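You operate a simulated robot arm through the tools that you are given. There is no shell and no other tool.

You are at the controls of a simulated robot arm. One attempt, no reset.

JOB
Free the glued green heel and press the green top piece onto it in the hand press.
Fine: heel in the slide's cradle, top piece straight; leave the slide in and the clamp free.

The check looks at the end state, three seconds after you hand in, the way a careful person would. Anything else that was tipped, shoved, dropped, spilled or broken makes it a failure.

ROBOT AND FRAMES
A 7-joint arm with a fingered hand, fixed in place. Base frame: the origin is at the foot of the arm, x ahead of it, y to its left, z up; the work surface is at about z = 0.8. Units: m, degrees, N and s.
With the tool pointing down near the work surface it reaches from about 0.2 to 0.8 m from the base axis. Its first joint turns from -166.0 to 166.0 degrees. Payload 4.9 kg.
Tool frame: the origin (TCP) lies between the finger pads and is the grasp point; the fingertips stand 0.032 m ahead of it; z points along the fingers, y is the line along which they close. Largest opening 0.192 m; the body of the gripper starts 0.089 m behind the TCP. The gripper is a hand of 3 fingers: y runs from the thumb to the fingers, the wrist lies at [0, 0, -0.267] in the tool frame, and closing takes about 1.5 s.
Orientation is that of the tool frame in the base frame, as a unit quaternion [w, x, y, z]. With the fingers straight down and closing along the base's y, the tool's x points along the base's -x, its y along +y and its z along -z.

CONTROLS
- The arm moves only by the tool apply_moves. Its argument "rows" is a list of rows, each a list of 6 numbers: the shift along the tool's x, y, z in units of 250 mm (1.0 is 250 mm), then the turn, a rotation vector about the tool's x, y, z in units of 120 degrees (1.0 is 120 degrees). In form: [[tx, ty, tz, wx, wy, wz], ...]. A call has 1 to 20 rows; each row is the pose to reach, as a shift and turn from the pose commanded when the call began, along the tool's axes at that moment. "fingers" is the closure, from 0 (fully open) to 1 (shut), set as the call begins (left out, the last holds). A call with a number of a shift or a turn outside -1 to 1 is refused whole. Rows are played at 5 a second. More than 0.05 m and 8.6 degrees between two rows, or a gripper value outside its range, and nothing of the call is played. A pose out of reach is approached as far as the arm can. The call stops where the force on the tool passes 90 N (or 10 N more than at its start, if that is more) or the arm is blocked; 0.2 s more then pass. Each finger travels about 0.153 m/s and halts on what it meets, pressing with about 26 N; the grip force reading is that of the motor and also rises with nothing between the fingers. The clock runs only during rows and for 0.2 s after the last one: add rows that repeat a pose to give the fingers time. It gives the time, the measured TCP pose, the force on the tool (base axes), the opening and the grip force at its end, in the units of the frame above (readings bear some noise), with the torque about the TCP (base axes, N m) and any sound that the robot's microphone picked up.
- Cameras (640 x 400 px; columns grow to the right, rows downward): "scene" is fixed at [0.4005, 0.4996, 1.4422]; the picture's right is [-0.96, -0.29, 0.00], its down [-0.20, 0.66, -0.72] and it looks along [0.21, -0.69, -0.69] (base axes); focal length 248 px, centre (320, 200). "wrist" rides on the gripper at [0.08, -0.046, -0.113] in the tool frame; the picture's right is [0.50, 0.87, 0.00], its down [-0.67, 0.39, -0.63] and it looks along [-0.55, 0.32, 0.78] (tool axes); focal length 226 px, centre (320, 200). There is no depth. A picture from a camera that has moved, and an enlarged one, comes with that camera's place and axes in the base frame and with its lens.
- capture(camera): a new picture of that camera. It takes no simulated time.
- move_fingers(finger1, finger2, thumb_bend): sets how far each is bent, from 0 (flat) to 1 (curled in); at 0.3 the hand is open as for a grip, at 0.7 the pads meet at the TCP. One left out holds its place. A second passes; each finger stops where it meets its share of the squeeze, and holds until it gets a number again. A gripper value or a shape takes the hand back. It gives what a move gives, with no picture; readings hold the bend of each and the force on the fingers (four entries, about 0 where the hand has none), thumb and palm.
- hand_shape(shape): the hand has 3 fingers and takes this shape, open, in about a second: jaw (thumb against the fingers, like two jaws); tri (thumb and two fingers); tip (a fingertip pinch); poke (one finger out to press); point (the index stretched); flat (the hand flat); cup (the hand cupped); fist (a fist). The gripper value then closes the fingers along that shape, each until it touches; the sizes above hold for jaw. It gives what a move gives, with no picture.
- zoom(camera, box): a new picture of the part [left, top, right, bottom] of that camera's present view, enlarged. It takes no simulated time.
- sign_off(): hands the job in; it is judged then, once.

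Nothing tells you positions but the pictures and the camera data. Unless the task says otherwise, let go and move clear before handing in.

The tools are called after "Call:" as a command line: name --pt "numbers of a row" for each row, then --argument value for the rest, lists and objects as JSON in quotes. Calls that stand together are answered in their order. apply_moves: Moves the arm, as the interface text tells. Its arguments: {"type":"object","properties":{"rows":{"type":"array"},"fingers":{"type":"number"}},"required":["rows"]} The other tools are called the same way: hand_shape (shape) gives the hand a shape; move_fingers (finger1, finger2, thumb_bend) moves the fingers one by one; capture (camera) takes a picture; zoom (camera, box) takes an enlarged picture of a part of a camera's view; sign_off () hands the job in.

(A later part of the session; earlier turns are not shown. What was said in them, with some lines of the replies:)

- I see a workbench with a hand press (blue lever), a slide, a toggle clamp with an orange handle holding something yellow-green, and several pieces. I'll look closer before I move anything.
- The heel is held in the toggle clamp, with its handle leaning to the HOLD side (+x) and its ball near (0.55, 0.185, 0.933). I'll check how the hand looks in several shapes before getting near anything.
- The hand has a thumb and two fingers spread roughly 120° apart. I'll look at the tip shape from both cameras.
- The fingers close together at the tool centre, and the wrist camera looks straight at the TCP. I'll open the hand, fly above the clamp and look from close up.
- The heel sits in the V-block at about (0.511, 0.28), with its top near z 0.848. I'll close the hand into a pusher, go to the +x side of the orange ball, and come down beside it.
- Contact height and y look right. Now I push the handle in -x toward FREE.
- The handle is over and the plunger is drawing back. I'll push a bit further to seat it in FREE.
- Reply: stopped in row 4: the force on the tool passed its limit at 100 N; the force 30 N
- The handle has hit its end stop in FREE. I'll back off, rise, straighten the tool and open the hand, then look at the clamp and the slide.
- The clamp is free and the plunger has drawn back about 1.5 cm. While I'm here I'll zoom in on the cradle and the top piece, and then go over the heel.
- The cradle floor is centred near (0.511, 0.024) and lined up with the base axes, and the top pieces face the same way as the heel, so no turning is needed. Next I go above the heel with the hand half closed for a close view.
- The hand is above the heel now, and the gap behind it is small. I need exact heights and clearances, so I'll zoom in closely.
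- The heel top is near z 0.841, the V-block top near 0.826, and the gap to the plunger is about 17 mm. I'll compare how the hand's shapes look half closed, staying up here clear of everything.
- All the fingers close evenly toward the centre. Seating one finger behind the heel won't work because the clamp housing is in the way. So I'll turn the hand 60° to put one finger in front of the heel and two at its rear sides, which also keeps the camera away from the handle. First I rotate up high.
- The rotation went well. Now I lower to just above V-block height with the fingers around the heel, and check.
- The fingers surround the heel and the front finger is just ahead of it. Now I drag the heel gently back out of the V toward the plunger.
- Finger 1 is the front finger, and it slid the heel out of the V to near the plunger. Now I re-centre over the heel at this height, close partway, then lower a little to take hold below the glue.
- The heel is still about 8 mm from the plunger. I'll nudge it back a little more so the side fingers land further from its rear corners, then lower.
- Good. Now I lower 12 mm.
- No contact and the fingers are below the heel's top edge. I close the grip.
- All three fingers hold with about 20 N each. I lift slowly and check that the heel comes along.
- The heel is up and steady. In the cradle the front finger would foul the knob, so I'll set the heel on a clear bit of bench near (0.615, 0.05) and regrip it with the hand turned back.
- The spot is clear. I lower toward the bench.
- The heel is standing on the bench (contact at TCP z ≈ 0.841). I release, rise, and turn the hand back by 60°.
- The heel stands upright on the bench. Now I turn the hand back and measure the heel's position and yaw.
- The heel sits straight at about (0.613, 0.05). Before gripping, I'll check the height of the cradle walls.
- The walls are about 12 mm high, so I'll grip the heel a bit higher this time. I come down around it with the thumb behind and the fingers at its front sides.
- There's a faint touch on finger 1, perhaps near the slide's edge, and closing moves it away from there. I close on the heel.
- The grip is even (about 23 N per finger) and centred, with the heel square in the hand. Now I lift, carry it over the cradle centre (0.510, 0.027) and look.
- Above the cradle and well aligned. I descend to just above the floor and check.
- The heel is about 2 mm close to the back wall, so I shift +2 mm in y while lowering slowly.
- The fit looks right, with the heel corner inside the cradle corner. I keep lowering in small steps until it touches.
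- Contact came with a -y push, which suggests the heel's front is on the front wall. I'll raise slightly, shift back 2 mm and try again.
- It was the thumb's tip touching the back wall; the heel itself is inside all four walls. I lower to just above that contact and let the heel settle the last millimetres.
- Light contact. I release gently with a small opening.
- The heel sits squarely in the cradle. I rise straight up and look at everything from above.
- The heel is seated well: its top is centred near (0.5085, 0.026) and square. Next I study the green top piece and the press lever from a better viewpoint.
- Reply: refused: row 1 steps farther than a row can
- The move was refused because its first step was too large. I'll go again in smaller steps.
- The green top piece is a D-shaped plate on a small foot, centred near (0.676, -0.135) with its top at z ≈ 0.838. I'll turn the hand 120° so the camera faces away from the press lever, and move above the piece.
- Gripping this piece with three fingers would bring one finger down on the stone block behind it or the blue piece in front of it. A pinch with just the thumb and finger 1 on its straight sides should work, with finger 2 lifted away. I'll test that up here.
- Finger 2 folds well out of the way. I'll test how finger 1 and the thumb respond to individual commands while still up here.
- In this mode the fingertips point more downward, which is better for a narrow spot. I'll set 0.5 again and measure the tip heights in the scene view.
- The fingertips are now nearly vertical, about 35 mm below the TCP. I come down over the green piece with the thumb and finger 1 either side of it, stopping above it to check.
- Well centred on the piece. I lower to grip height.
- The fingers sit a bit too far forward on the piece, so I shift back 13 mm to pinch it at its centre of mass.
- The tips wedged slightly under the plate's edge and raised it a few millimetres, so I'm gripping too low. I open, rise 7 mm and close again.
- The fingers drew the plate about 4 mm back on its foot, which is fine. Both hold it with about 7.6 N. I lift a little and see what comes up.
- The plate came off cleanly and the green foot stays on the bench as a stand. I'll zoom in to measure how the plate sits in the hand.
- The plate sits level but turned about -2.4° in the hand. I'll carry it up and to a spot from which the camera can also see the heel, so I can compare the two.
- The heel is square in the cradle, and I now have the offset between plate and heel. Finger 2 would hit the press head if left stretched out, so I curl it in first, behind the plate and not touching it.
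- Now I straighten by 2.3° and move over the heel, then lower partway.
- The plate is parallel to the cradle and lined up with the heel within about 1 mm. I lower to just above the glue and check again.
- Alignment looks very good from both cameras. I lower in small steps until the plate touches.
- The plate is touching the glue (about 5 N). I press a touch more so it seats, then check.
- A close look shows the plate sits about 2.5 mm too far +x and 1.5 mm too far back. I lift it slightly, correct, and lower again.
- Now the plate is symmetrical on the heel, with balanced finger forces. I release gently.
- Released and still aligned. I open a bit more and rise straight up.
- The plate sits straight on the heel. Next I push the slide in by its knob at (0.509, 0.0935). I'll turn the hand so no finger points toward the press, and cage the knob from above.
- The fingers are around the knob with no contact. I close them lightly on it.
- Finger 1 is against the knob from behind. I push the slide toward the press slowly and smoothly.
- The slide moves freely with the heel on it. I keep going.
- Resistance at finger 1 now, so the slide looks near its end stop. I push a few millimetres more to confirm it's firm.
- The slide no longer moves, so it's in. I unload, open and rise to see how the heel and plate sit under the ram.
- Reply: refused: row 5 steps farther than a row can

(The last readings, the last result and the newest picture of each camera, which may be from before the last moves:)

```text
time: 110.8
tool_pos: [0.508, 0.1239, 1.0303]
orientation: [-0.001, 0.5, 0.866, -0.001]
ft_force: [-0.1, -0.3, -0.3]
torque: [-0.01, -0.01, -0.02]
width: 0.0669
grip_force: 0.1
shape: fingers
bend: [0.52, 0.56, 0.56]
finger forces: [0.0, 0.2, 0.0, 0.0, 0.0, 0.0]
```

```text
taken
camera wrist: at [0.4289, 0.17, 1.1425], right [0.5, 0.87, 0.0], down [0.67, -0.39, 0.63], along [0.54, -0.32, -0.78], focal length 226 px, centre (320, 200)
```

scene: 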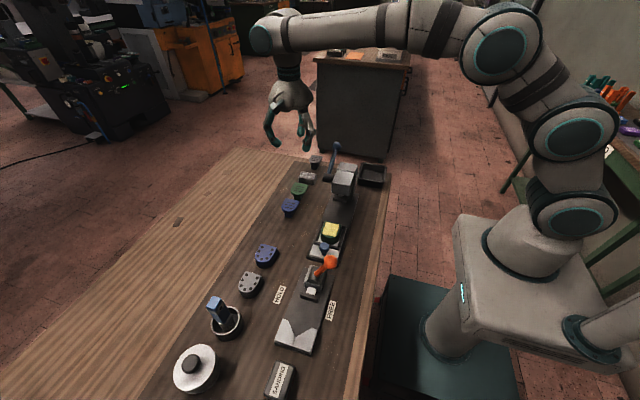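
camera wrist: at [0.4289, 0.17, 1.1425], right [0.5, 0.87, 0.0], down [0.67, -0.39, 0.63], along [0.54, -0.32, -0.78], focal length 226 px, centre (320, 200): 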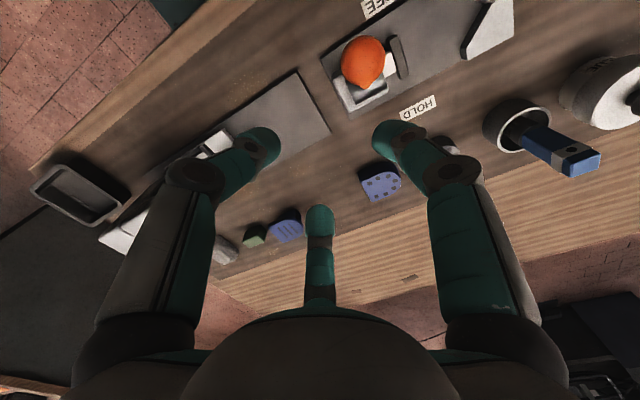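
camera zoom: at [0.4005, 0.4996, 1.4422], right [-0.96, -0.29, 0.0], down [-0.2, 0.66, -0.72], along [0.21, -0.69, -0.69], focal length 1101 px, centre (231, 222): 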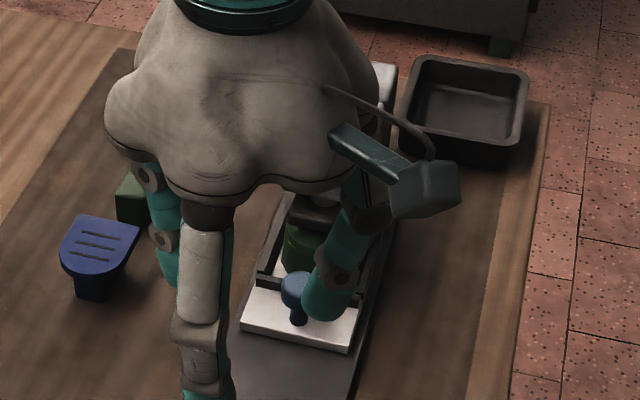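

Call:
apply_moves --pt "-0.05 0.1 -0.05 0 0 0" --pt "-0.13 0.23 -0.1 0 0 0" --pt "-0.2 0.36 -0.1 0 0 0" --pt "-0.27 0.5 -0.1 0 0 0" --pt "-0.33 0.62 -0.1 0 0 0" --pt "-0.33 0.62 -0.1 0 0 0"

Call:
zoom --camera "scene" --box '[300, 135, 380, 230]'

Call:
zoom --camera "scene" --box '[315, 170, 355, 220]'

Call:
capture --camera "wrist"

```text
time: 112.2
tool_pos: [0.6853, 0.1305, 1.0537]
orientation: [-0.002, 0.501, 0.866, -0.002]
ft_force: [-1.0, -0.5, -0.5]
torque: [-0.01, 0.0, 0.04]
width: 0.0668
grip_force: 0.0
shape: fingers
bend: [0.52, 0.56, 0.56]
finger forces: [0.0, 0.1, 0.1, 0.1, 0.1, 0.0]
```

```text
4.21 times, centred on (340, 182) of scene
camera zoom: at [0.4005, 0.4996, 1.4422], right [-0.96, -0.29, 0.0], down [-0.2, 0.66, -0.72], along [0.21, -0.69, -0.69], focal length 1043 px, centre (236, 274)
```

zoom: 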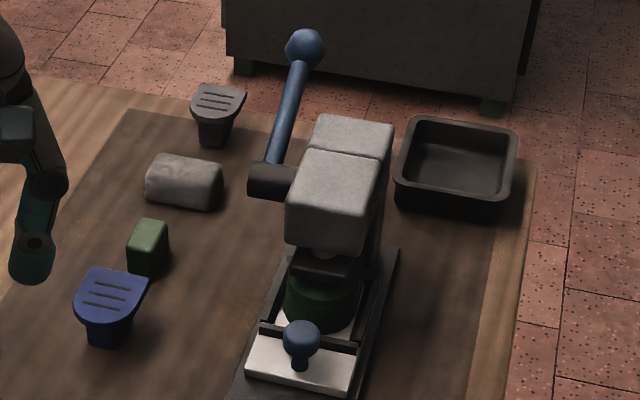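

```text
8.00 times, centred on (335, 195) of scene
camera zoom: at [0.4005, 0.4996, 1.4422], right [-0.96, -0.29, 0.0], down [-0.2, 0.66, -0.72], along [0.21, -0.69, -0.69], focal length 1981 px, centre (200, 240)
```

zoom: 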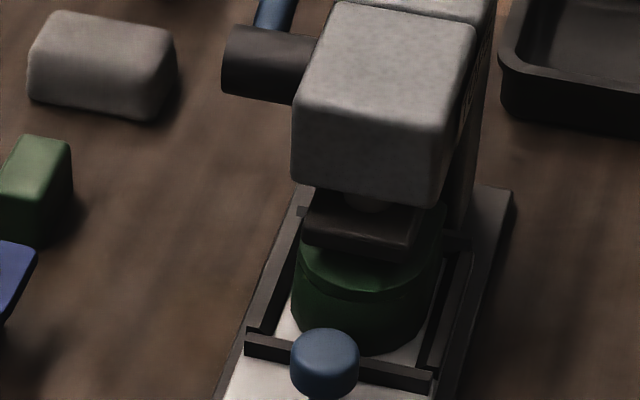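

```text
taken
camera wrist: at [0.6055, 0.1774, 1.1646], right [0.5, 0.87, 0.0], down [0.67, -0.39, 0.63], along [0.54, -0.32, -0.78], focal length 226 px, centre (320, 200)
```

wrist: 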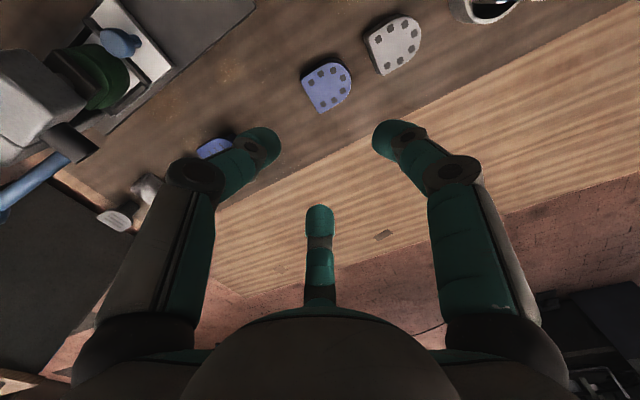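

The heel and plate are squarely under the ram. Next comes the lever: its ball is at about (0.564, -0.244, 0.976) and its pivot near (0.565, -0.133, 0.918). I'll turn the hand and approach the ball from above.

Call:
apply_moves --pt "-0.05 -0.075 -0.03 0 0 0.0625" --pt "-0.11 -0.155 -0.06 0 0 0.125" --pt "-0.17 -0.24 -0.09 0 0 0.1875" --pt "-0.23 -0.325 -0.105 0 0 0.25" --pt "-0.29 -0.41 -0.105 0 0 0.3125" --pt "-0.35 -0.5 -0.105 0 0 0.375" --pt "-0.41 -0.58 -0.105 0 0 0.4375" --pt "-0.4536 -0.6544 -0.105 0 0 0.5" --pt "-0.4536 -0.6544 -0.105 0 0 0.5"

Call:
move_fingers --finger1 0.5 --finger2 0.5 --thumb_bend 0.5

Call:
capture --camera "wrist"

```text
time: 114.2
tool_pos: [0.5997, -0.0489, 1.082]
orientation: [0.0, 0.867, 0.498, -0.002]
ft_force: [-0.3, 0.3, -0.1]
torque: [0.02, -0.01, 0.0]
width: 0.067
grip_force: 0.1
shape: fingers
bend: [0.52, 0.56, 0.56]
finger forces: [0.0, 0.1, 0.0, 0.0, 0.0, 0.0]
```

```text
time: 115.2
tool_pos: [0.6009, -0.0477, 1.0814]
orientation: [0.0, 0.866, 0.499, -0.002]
ft_force: [0.0, 0.3, 0.2]
torque: [-0.02, 0.0, 0.01]
width: 0.0836
grip_force: 0.1
shape: fingers
bend: [0.5, 0.5, 0.5]
finger forces: [0.0, 0.0, 0.0, 0.0, 0.1, 0.1]
```

```text
taken
camera wrist: at [0.6008, 0.0434, 1.1935], right [1.0, 0.0, 0.0], down [0.0, -0.77, 0.63], along [0.0, -0.63, -0.77], focal length 226 px, centre (320, 200)
```

wrist: 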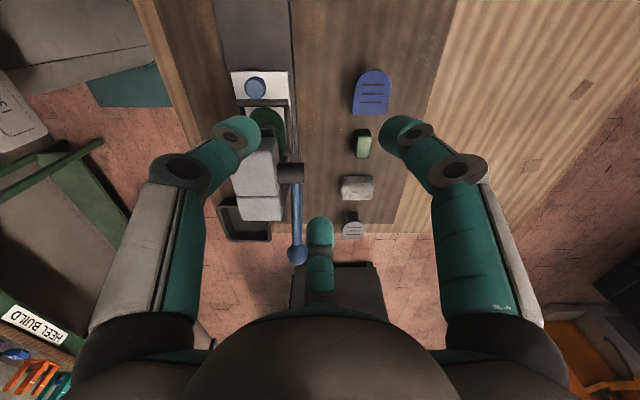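

Call:
apply_moves --pt "-0.13 0.045 0 0 0 0" --pt "-0.28 0.1 0 0 0 0" --pt "-0.43 0.155 0 0 0 0" --pt "-0.58 0.21 0 0 0 0" --pt "-0.7 0.25 0 0 0 0" --pt "-0.752 0.27 0 0 0 0" --pt "-0.752 0.27 0 0 0 0"

Call:
capture --camera "wrist"

Call:
zoom --camera "scene" --box '[280, 90, 380, 200]'

```text
time: 116.8
tool_pos: [0.5635, -0.2453, 1.0815]
orientation: [0.001, 0.866, 0.5, -0.003]
ft_force: [-0.3, -0.4, -0.7]
torque: [-0.04, 0.02, 0.0]
width: 0.0837
grip_force: 0.1
shape: fingers
bend: [0.5, 0.5, 0.5]
finger forces: [0.0, 0.0, 0.1, 0.0, 0.0, 0.1]
```

```text
taken
camera wrist: at [0.5637, -0.1538, 1.192], right [1.0, 0.0, 0.0], down [0.0, -0.77, 0.63], along [0.0, -0.63, -0.77], focal length 226 px, centre (320, 200)
```

wrist: 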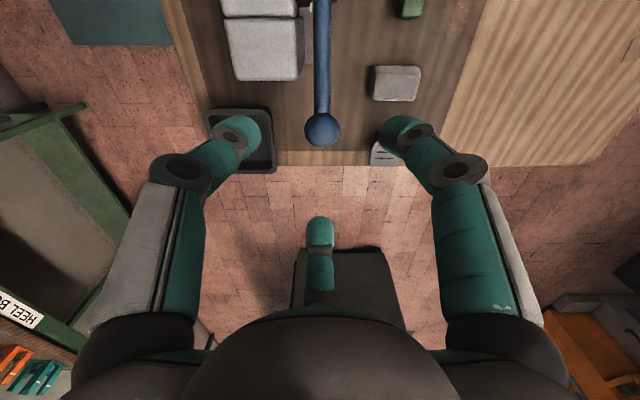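

```text
3.64 times, centred on (330, 145) of scene
camera zoom: at [0.4005, 0.4996, 1.4422], right [-0.96, -0.29, 0.0], down [-0.2, 0.66, -0.72], along [0.21, -0.69, -0.69], focal length 900 px, centre (284, 400)
```

zoom: 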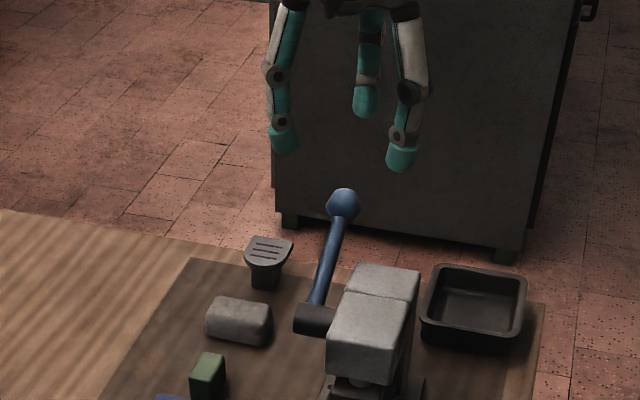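

Directly over the ball. I lower around it and close the fingers on it.

Call:
apply_moves --pt "0.01 0.001 0.1 0 0 0" --pt "0.01 0.001 0.2 0 0 0" --pt "0.01 0.001 0.28 0 0 0" --pt "0.01 0.001 0.325 0 0 0" --pt "0.01 0.001 0.325 0 0 0"

Call:
capture --camera "wrist"

Call:
zoom --camera "scene" --box '[300, 110, 370, 180]'

```text
time: 118.0
tool_pos: [0.5633, -0.2454, 0.9989]
orientation: [-0.001, 0.867, 0.499, -0.003]
ft_force: [-0.4, 0.8, 0.0]
torque: [-0.01, 0.02, -0.01]
width: 0.0835
grip_force: 0.1
shape: fingers
bend: [0.5, 0.5, 0.5]
finger forces: [0.1, 0.0, 0.0, 0.0, 0.0, 0.0]
```

```text
taken
camera wrist: at [0.5648, -0.1527, 1.1098], right [1.0, 0.0, 0.0], down [0.0, -0.77, 0.63], along [0.0, -0.63, -0.77], focal length 226 px, centre (320, 200)
```

wrist: 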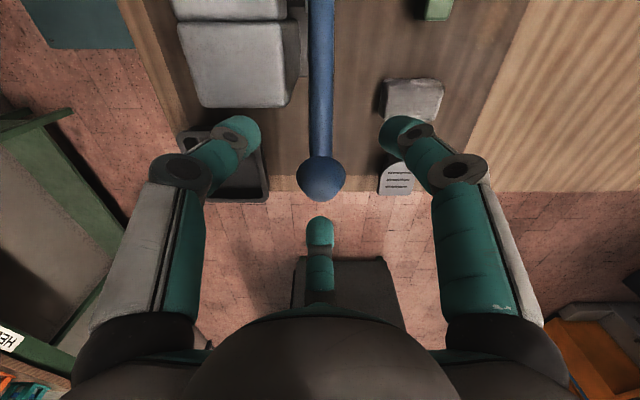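

```text
5.71 times, centred on (335, 145) of scene
camera zoom: at [0.4005, 0.4996, 1.4422], right [-0.96, -0.29, 0.0], down [-0.2, 0.66, -0.72], along [0.21, -0.69, -0.69], focal length 1415 px, centre (234, 514)
```

zoom: 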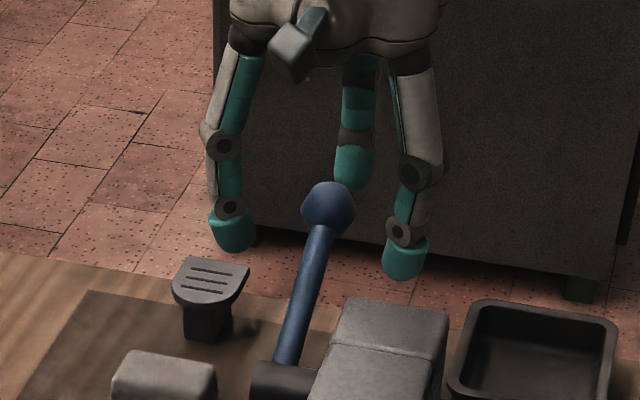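

Call:
move_fingers --finger1 0.68 --finger2 0.68 --thumb_bend 0.68

Call:
zoom --camera "wrist" --box '[200, 80, 440, 280]'

Call:
zoom --camera "scene" --box '[300, 110, 370, 180]'

```text
time: 119.0
tool_pos: [0.5656, -0.2443, 0.9995]
orientation: [0.0, 0.866, 0.499, -0.003]
ft_force: [-2.9, 1.9, -1.3]
torque: [0.04, 0.09, 0.01]
width: 0.0277
grip_force: 8.7
shape: fingers
bend: [0.63, 0.64, 0.65]
finger forces: [5.7, 4.4, 0.0, 0.1, 8.0, 0.0]
```

```text
2.00 times, centred on (320, 180) of wrist
camera zoom: at [0.5647, -0.1525, 1.1099], right [1.0, 0.0, 0.0], down [0.0, -0.77, 0.63], along [0.0, -0.63, -0.77], focal length 452 px, centre (320, 240)
```

zoom: 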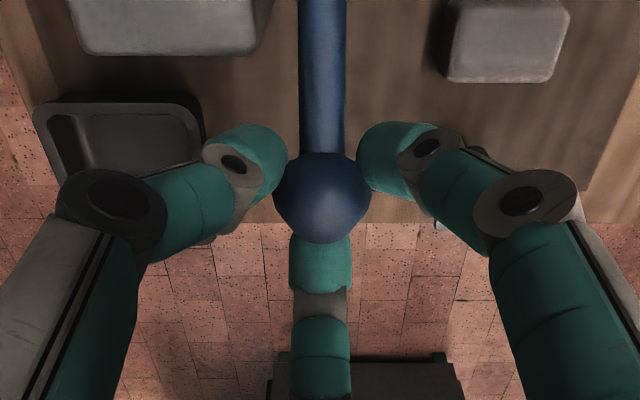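

```text
5.71 times, centred on (335, 145) of scene
camera zoom: at [0.4005, 0.4996, 1.4422], right [-0.96, -0.29, 0.0], down [-0.2, 0.66, -0.72], along [0.21, -0.69, -0.69], focal length 1415 px, centre (234, 514)
```

zoom: 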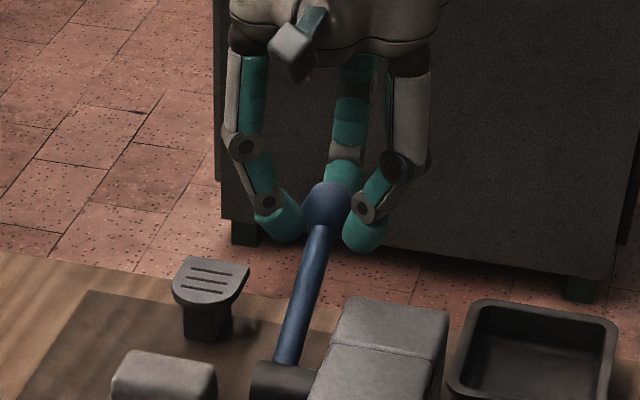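

The ball is held, cupped from slightly below. I try moving it 10° up and forward along its arc and watch the force.

Call:
apply_moves --pt "0.009 -0.005 -0.018 0 0 0" --pt "0.019 -0.011 -0.037 0 0 0" --pt "0.03 -0.017 -0.055 0 0 0" --pt "0.0409 -0.0236 -0.0736 0 0 0" --pt "0.0409 -0.0236 -0.0736 0 0 0"

Call:
zoom --camera "scene" --box '[300, 110, 370, 180]'

```text
time: 120.2
tool_pos: [0.5641, -0.2338, 1.0193]
orientation: [0.001, 0.866, 0.499, -0.002]
ft_force: [-0.5, -8.2, 2.6]
torque: [-0.37, -0.04, 0.02]
width: 0.0105
grip_force: 4.5
shape: fingers
bend: [0.68, 0.63, 0.68]
finger forces: [0.0, 8.8, 0.0, 0.1, 0.0, 0.0]
```

```text
5.71 times, centred on (335, 145) of scene
camera zoom: at [0.4005, 0.4996, 1.4422], right [-0.96, -0.29, 0.0], down [-0.2, 0.66, -0.72], along [0.21, -0.69, -0.69], focal length 1415 px, centre (234, 514)
```

zoom: 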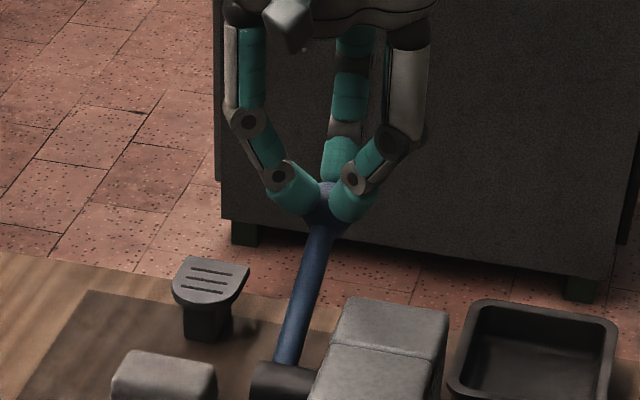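

The ball didn't move and the fingers slid over it, so up and forward is not the way. The fingers now sit as a cage on the upper half of the ball, so I'll re-centre and try pressing it down.

Call:
move_fingers --finger1 0.62 --finger2 0.62 --thumb_bend 0.62

Call:
apply_moves --pt "-0.02 0.011 0 0 0 0" --pt "-0.0364 0.021 0 0 0 0" --pt "-0.0364 0.021 0 0 0 0"

Call:
move_fingers --finger1 0.66 --finger2 0.66 --thumb_bend 0.66

Call:
zoom --camera "wrist" --box '[200, 80, 440, 280]'

Call:
zoom --camera "scene" --box '[300, 110, 370, 180]'

```text
time: 121.2
tool_pos: [0.563, -0.2329, 1.0177]
orientation: [0.0, 0.866, 0.5, -0.002]
ft_force: [0.4, -1.4, 1.7]
torque: [-0.07, 0.0, 0.02]
width: 0.0332
grip_force: 0.9
shape: fingers
bend: [0.62, 0.61, 0.62]
finger forces: [0.0, 2.0, 0.0, 0.1, 0.0, 0.0]
```

```text
time: 122.0
tool_pos: [0.5645, -0.2435, 1.0181]
orientation: [0.001, 0.866, 0.5, -0.002]
ft_force: [0.0, 0.5, 0.1]
torque: [-0.01, -0.01, -0.03]
width: 0.0333
grip_force: 0.1
shape: fingers
bend: [0.62, 0.62, 0.62]
finger forces: [0.1, 0.1, 0.0, 0.1, 0.0, 0.0]
```

```text
time: 123.0
tool_pos: [0.5637, -0.2431, 1.0184]
orientation: [0.0, 0.866, 0.5, -0.002]
ft_force: [0.7, -0.1, 0.3]
torque: [0.02, 0.04, 0.01]
width: 0.0188
grip_force: 0.5
shape: fingers
bend: [0.65, 0.66, 0.66]
finger forces: [0.6, 0.4, 0.1, 0.1, 0.3, 0.1]
```

```text
2.00 times, centred on (320, 180) of wrist
camera zoom: at [0.5647, -0.1509, 1.1297], right [1.0, 0.0, 0.0], down [0.0, -0.77, 0.63], along [0.0, -0.63, -0.77], focal length 452 px, centre (320, 240)
```

zoom: 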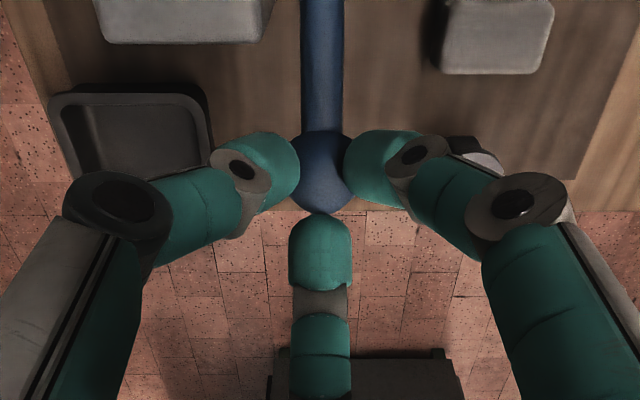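

```text
5.71 times, centred on (335, 145) of scene
camera zoom: at [0.4005, 0.4996, 1.4422], right [-0.96, -0.29, 0.0], down [-0.2, 0.66, -0.72], along [0.21, -0.69, -0.69], focal length 1415 px, centre (234, 514)
```

zoom: 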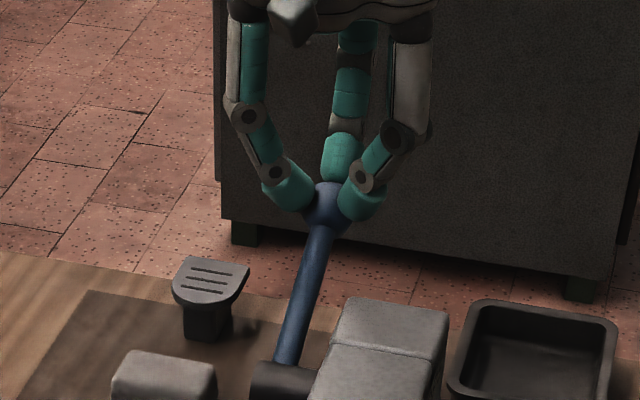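

The cage is nicely centred on the ball. I press down 10° along the arc.

Call:
apply_moves --pt "-0.007 0.004 0.02 0 0 0" --pt "-0.014 0.008 0.04 0 0 0" --pt "-0.022 0.0125 0.06 0 0 0" --pt "-0.0288 0.0166 0.08 0 0 0" --pt "-0.0288 0.0166 0.08 0 0 0"

Call:
zoom --camera "scene" --box '[300, 110, 370, 180]'

Call:
zoom --camera "scene" --box '[315, 170, 355, 220]'

```text
time: 124.2
tool_pos: [0.5631, -0.2515, 0.9988]
orientation: [-0.001, 0.866, 0.499, -0.003]
ft_force: [1.0, 0.3, 0.4]
torque: [0.02, -0.02, 0.03]
width: 0.0187
grip_force: 0.2
shape: fingers
bend: [0.66, 0.66, 0.66]
finger forces: [1.3, 0.1, 0.1, 0.0, 0.1, 0.0]
```

```text
5.71 times, centred on (335, 145) of scene
camera zoom: at [0.4005, 0.4996, 1.4422], right [-0.96, -0.29, 0.0], down [-0.2, 0.66, -0.72], along [0.21, -0.69, -0.69], focal length 1415 px, centre (234, 514)
```

zoom: 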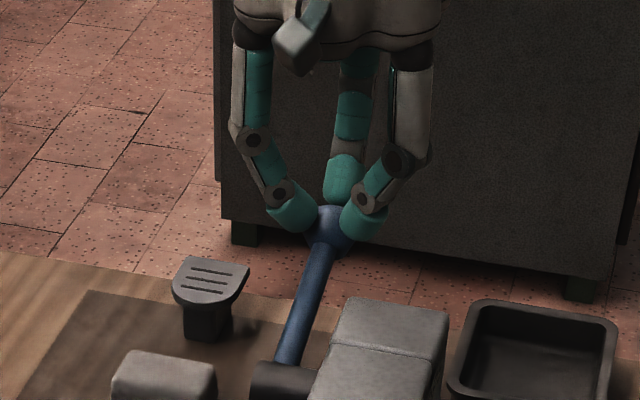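

```text
8.00 times, centred on (335, 195) of scene
camera zoom: at [0.4005, 0.4996, 1.4422], right [-0.96, -0.29, 0.0], down [-0.2, 0.66, -0.72], along [0.21, -0.69, -0.69], focal length 1981 px, centre (200, 240)
```

zoom: 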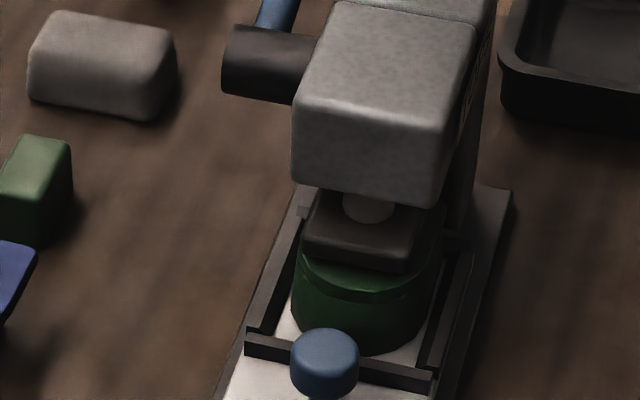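

The ball went down and the ram came with it, so this is the right direction. I keep pressing along the arc, watching the force.

Call:
apply_moves --pt "-0.0035 0.002 0.017 0 0 0" --pt "-0.007 0.004 0.034 0 0 0" --pt "-0.0095 0.0055 0.051 0 0 0" --pt "-0.0095 0.0055 0.051 0 0 0"

Call:
zoom --camera "scene" --box '[315, 170, 355, 220]'

Call:
zoom --camera "scene" --box '[300, 110, 370, 180]'

```text
time: 125.2
tool_pos: [0.5641, -0.2537, 0.9842]
orientation: [0.0, 0.867, 0.499, -0.002]
ft_force: [0.6, 0.0, 1.7]
torque: [0.0, -0.08, 0.01]
width: 0.0193
grip_force: 0.8
shape: fingers
bend: [0.66, 0.66, 0.66]
finger forces: [1.7, 0.1, 0.0, 0.0, 0.1, 0.0]
```

```text
8.00 times, centred on (335, 195) of scene
camera zoom: at [0.4005, 0.4996, 1.4422], right [-0.96, -0.29, 0.0], down [-0.2, 0.66, -0.72], along [0.21, -0.69, -0.69], focal length 1981 px, centre (200, 240)
```

zoom: 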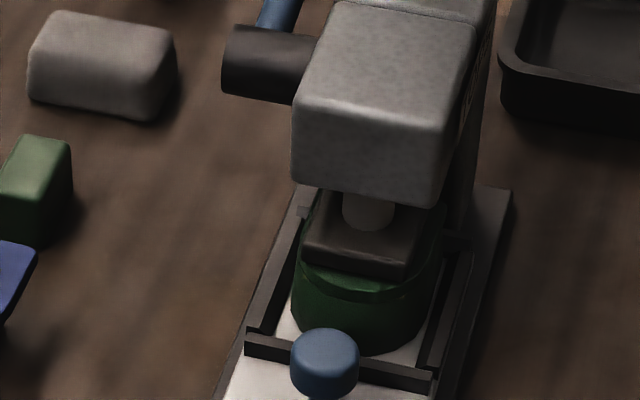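

```text
5.71 times, centred on (335, 145) of scene
camera zoom: at [0.4005, 0.4996, 1.4422], right [-0.96, -0.29, 0.0], down [-0.2, 0.66, -0.72], along [0.21, -0.69, -0.69], focal length 1415 px, centre (234, 514)
```

zoom: 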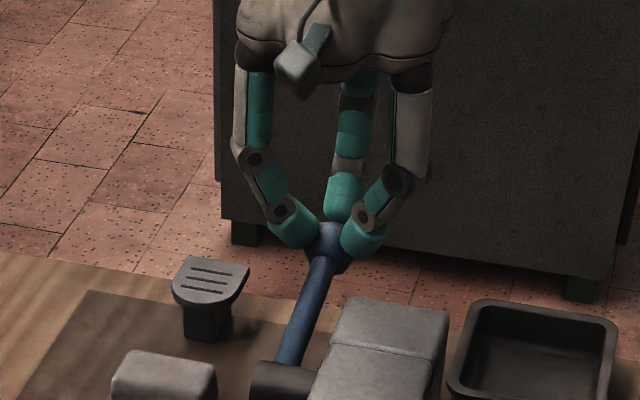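

Call:
apply_moves --pt "-0.002 0.001 0.016 0 0 0" --pt "-0.004 0.002 0.032 0 0 0" --pt "-0.006 0.003 0.048 0 0 0" --pt "-0.007 0.004 0.061 0 0 0" --pt "-0.007 0.004 0.061 0 0 0"

Call:
zoom --camera "scene" --box '[315, 170, 355, 220]'

Call:
zoom --camera "scene" --box '[300, 110, 370, 180]'

```text
time: 126.4
tool_pos: [0.566, -0.2558, 0.974]
orientation: [0.001, 0.867, 0.499, -0.001]
ft_force: [-0.8, 4.1, 22.7]
torque: [0.31, 0.03, 0.02]
width: 0.0184
grip_force: 10.6
shape: fingers
bend: [0.66, 0.66, 0.65]
finger forces: [10.6, 0.3, 0.0, 0.0, 11.6, 0.0]
```

```text
8.00 times, centred on (335, 195) of scene
camera zoom: at [0.4005, 0.4996, 1.4422], right [-0.96, -0.29, 0.0], down [-0.2, 0.66, -0.72], along [0.21, -0.69, -0.69], focal length 1981 px, centre (200, 240)
```

zoom: 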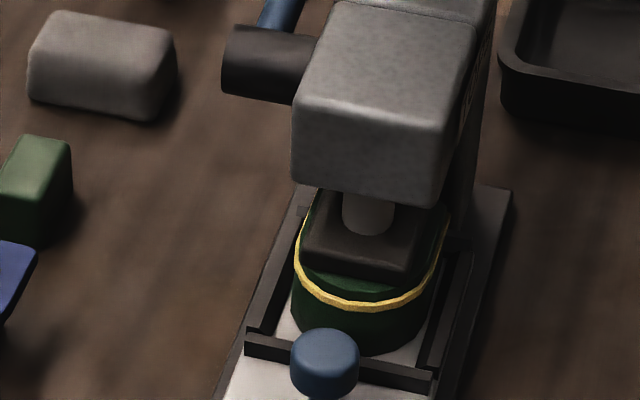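

```text
5.71 times, centred on (335, 145) of scene
camera zoom: at [0.4005, 0.4996, 1.4422], right [-0.96, -0.29, 0.0], down [-0.2, 0.66, -0.72], along [0.21, -0.69, -0.69], focal length 1415 px, centre (234, 514)
```

zoom: 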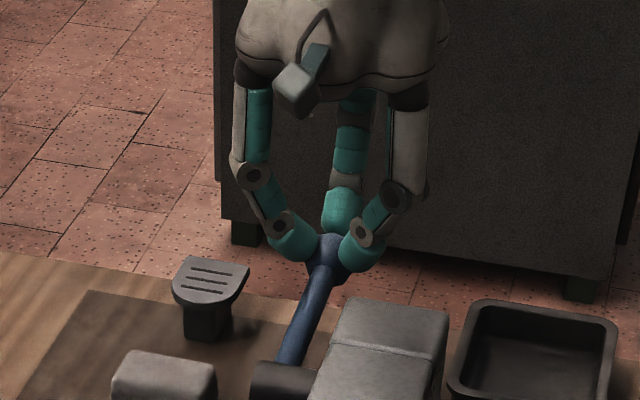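

A glue bead has squeezed out evenly all round, so the plate is pressed on at about 23 N. I hold for a couple of seconds.

Call:
apply_moves --pt "0 0 0.004 0 0 0" --pt "0 0 0.004 0 0 0" --pt "0 0 0.004 0 0 0" --pt "0 0 0.004 0 0 0" --pt "0 0 0.004 0 0 0" --pt "0 0 0.004 0 0 0" --pt "0 0 0.004 0 0 0" --pt "0 0 0.004 0 0 0" --pt "0 0 0.004 0 0 0" --pt "0 0 0.004 0 0 0" --pt "0 0 0.004 0 0 0" --pt "0 0 0.004 0 0 0"

Call:
zoom --camera "scene" --box '[315, 170, 355, 220]'

```text
time: 129.0
tool_pos: [0.5655, -0.2568, 0.9713]
orientation: [0.0, 0.867, 0.499, -0.001]
ft_force: [-1.1, 1.7, 32.7]
torque: [0.32, 0.05, 0.03]
width: 0.0183
grip_force: 15.7
shape: fingers
bend: [0.65, 0.66, 0.65]
finger forces: [15.3, 1.6, 0.1, 0.0, 15.4, 0.0]
```

```text
8.00 times, centred on (335, 195) of scene
camera zoom: at [0.4005, 0.4996, 1.4422], right [-0.96, -0.29, 0.0], down [-0.2, 0.66, -0.72], along [0.21, -0.69, -0.69], focal length 1981 px, centre (200, 240)
```

zoom: 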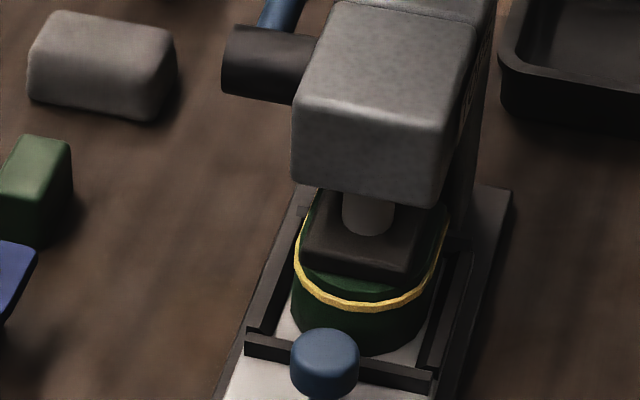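

Pressed firmly. Now I ease up along the arc and see whether the lever returns by itself.

Call:
apply_moves --pt "0.003 -0.002 -0.03 0 0 0" --pt "0.008 -0.005 -0.06 0 0 0" --pt "0.014 -0.008 -0.09 0 0 0" --pt "0.022 -0.013 -0.12 0 0 0" --pt "0.031 -0.018 -0.15 0 0 0" --pt "0.041 -0.024 -0.18 0 0 0" --pt "0.048 -0.028 -0.2 0 0 0" --pt "0.048 -0.028 -0.2 0 0 0"

Call:
zoom --camera "scene" --box '[300, 110, 380, 220]'

```text
time: 130.8
tool_pos: [0.5639, -0.2418, 1.0193]
orientation: [-0.001, 0.866, 0.5, -0.003]
ft_force: [1.2, -0.4, 0.1]
torque: [-0.04, -0.05, 0.0]
width: 0.0181
grip_force: 0.3
shape: fingers
bend: [0.66, 0.66, 0.66]
finger forces: [0.1, 0.2, 0.1, 0.0, 0.0, 0.0]
```

```text
3.64 times, centred on (340, 165) of scene
camera zoom: at [0.4005, 0.4996, 1.4422], right [-0.96, -0.29, 0.0], down [-0.2, 0.66, -0.72], along [0.21, -0.69, -0.69], focal length 900 px, centre (247, 327)
```

zoom: 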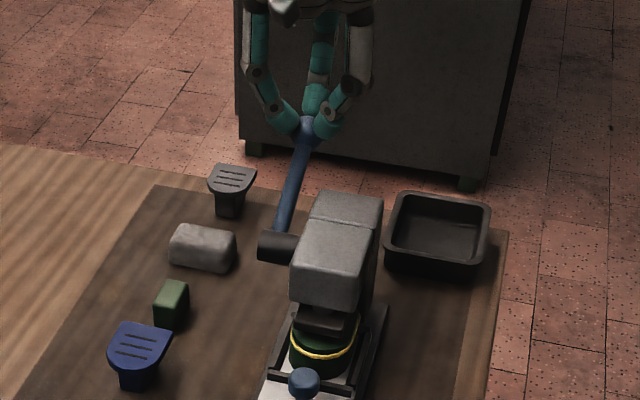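

The lever sprang back up and the plate stayed bonded. I open the hand, rise and move well clear for a final look.

Call:
move_fingers --finger1 0.5 --finger2 0.5 --thumb_bend 0.5

Call:
apply_moves --pt "0 0 -0.1 0 0 0" --pt "0 0 -0.25 0 0 0" --pt "0 0 -0.42 0 0 0" --pt "0.1 0.0 -0.52 0 0 0" --pt "0.25 0.0 -0.56 0 0 0" --pt "0.4 0.05 -0.56 0 0 0" --pt "0.55 0.1 -0.56 0 0 0" --pt "0.7 0.15 -0.56 0 0 0" --pt "0.84 0.2 -0.56 0 0 0" --pt "0.96 0.24 -0.56 0 0 0" --pt "0.96 0.24 -0.56 0 0 0"

Call:
capture --camera "scene"

Call:
capture --camera "wrist"

Call:
zoom --camera "scene" --box '[300, 135, 380, 235]'

```text
time: 131.8
tool_pos: [0.5643, -0.2423, 1.0192]
orientation: [0.0, 0.866, 0.499, -0.001]
ft_force: [0.1, 0.2, -1.0]
torque: [0.0, 0.0, -0.02]
width: 0.0835
grip_force: 0.1
shape: fingers
bend: [0.5, 0.5, 0.5]
finger forces: [0.0, 0.0, 0.0, 0.0, 0.1, 0.0]
```

```text
time: 134.2
tool_pos: [0.732, -0.0638, 1.1548]
orientation: [-0.002, 0.866, 0.5, -0.004]
ft_force: [0.0, -0.6, -2.1]
torque: [-0.01, 0.04, 0.0]
width: 0.0842
grip_force: 0.0
shape: fingers
bend: [0.5, 0.5, 0.5]
finger forces: [0.0, 0.0, 0.0, 0.0, 0.0, 0.0]
out of reach, approached as far as the arm can: row 10, 11
```

```text
taken
```

scene: 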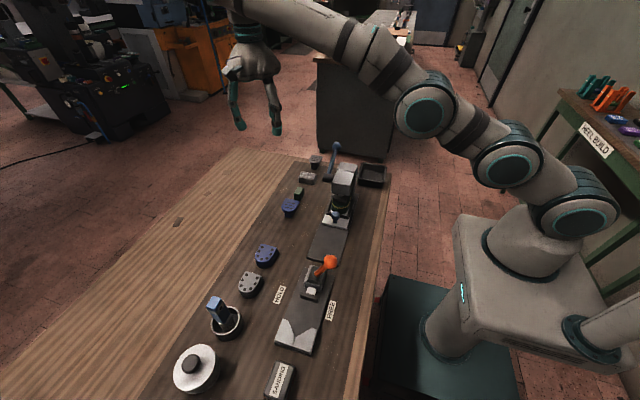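

```text
taken
camera wrist: at [0.7325, 0.0281, 1.2659], right [1.0, 0.0, -0.01], down [0.0, -0.77, 0.63], along [-0.01, -0.63, -0.77], focal length 226 px, centre (320, 200)
```

wrist: 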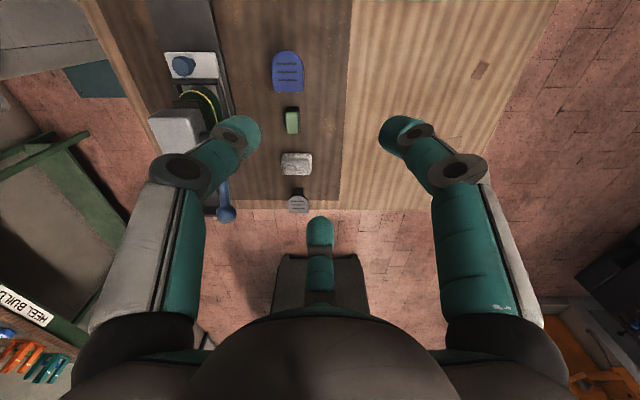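

```text
4.00 times, centred on (340, 185) of scene
camera zoom: at [0.4005, 0.4996, 1.4422], right [-0.96, -0.29, 0.0], down [-0.2, 0.66, -0.72], along [0.21, -0.69, -0.69], focal length 991 px, centre (240, 260)
```

zoom: 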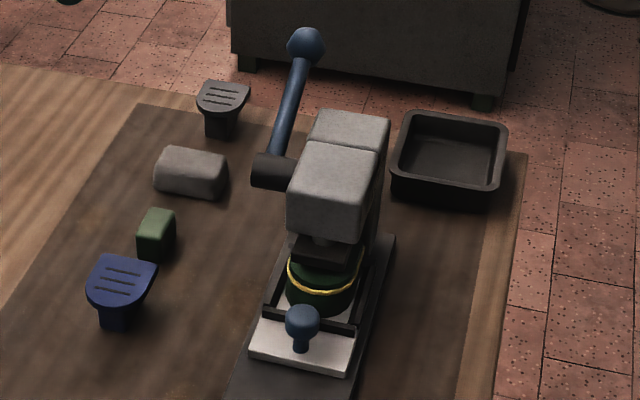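

Final check:
- **Heel and top piece:** the green heel is in the cradle, and its top piece is pressed on straight, with an even glue bead.
- **Slide:** it is in against its stop.
- **Clamp and lever:** the clamp handle is on FREE, and the press lever is back at rest.
- **Everything else:** all other items are where they were, and the hand is clear.

I hand it in.

Call:
sign_off

```text
The job is handed in.
```

I freed the green heel, glued its top piece on in the hand press, and handed the job in. I haven't seen the check's result.

- **Heel:** it sits in the slide's cradle, square to the walls.
- **Top piece:** it is on straight, to within about 1 mm by the camera views. The ram pressed it down at roughly 23–33 N on the lever for about 3 s. An even ring of glue squeezed out all round.
- **Slide:** it is pushed in until it stopped moving, with the heel under the ram.
- **Clamp:** the handle is on the FREE side.
- **Press lever:** it sprang back to its rest position when I let go.
- **Other items:** in the final pictures they are upright and where they started. The small green foot the top piece stood on is still on the bench.

Before it went into the cradle, I set the heel down briefly on a clear spot of the bench to change my grip. The hand is clear of everything.
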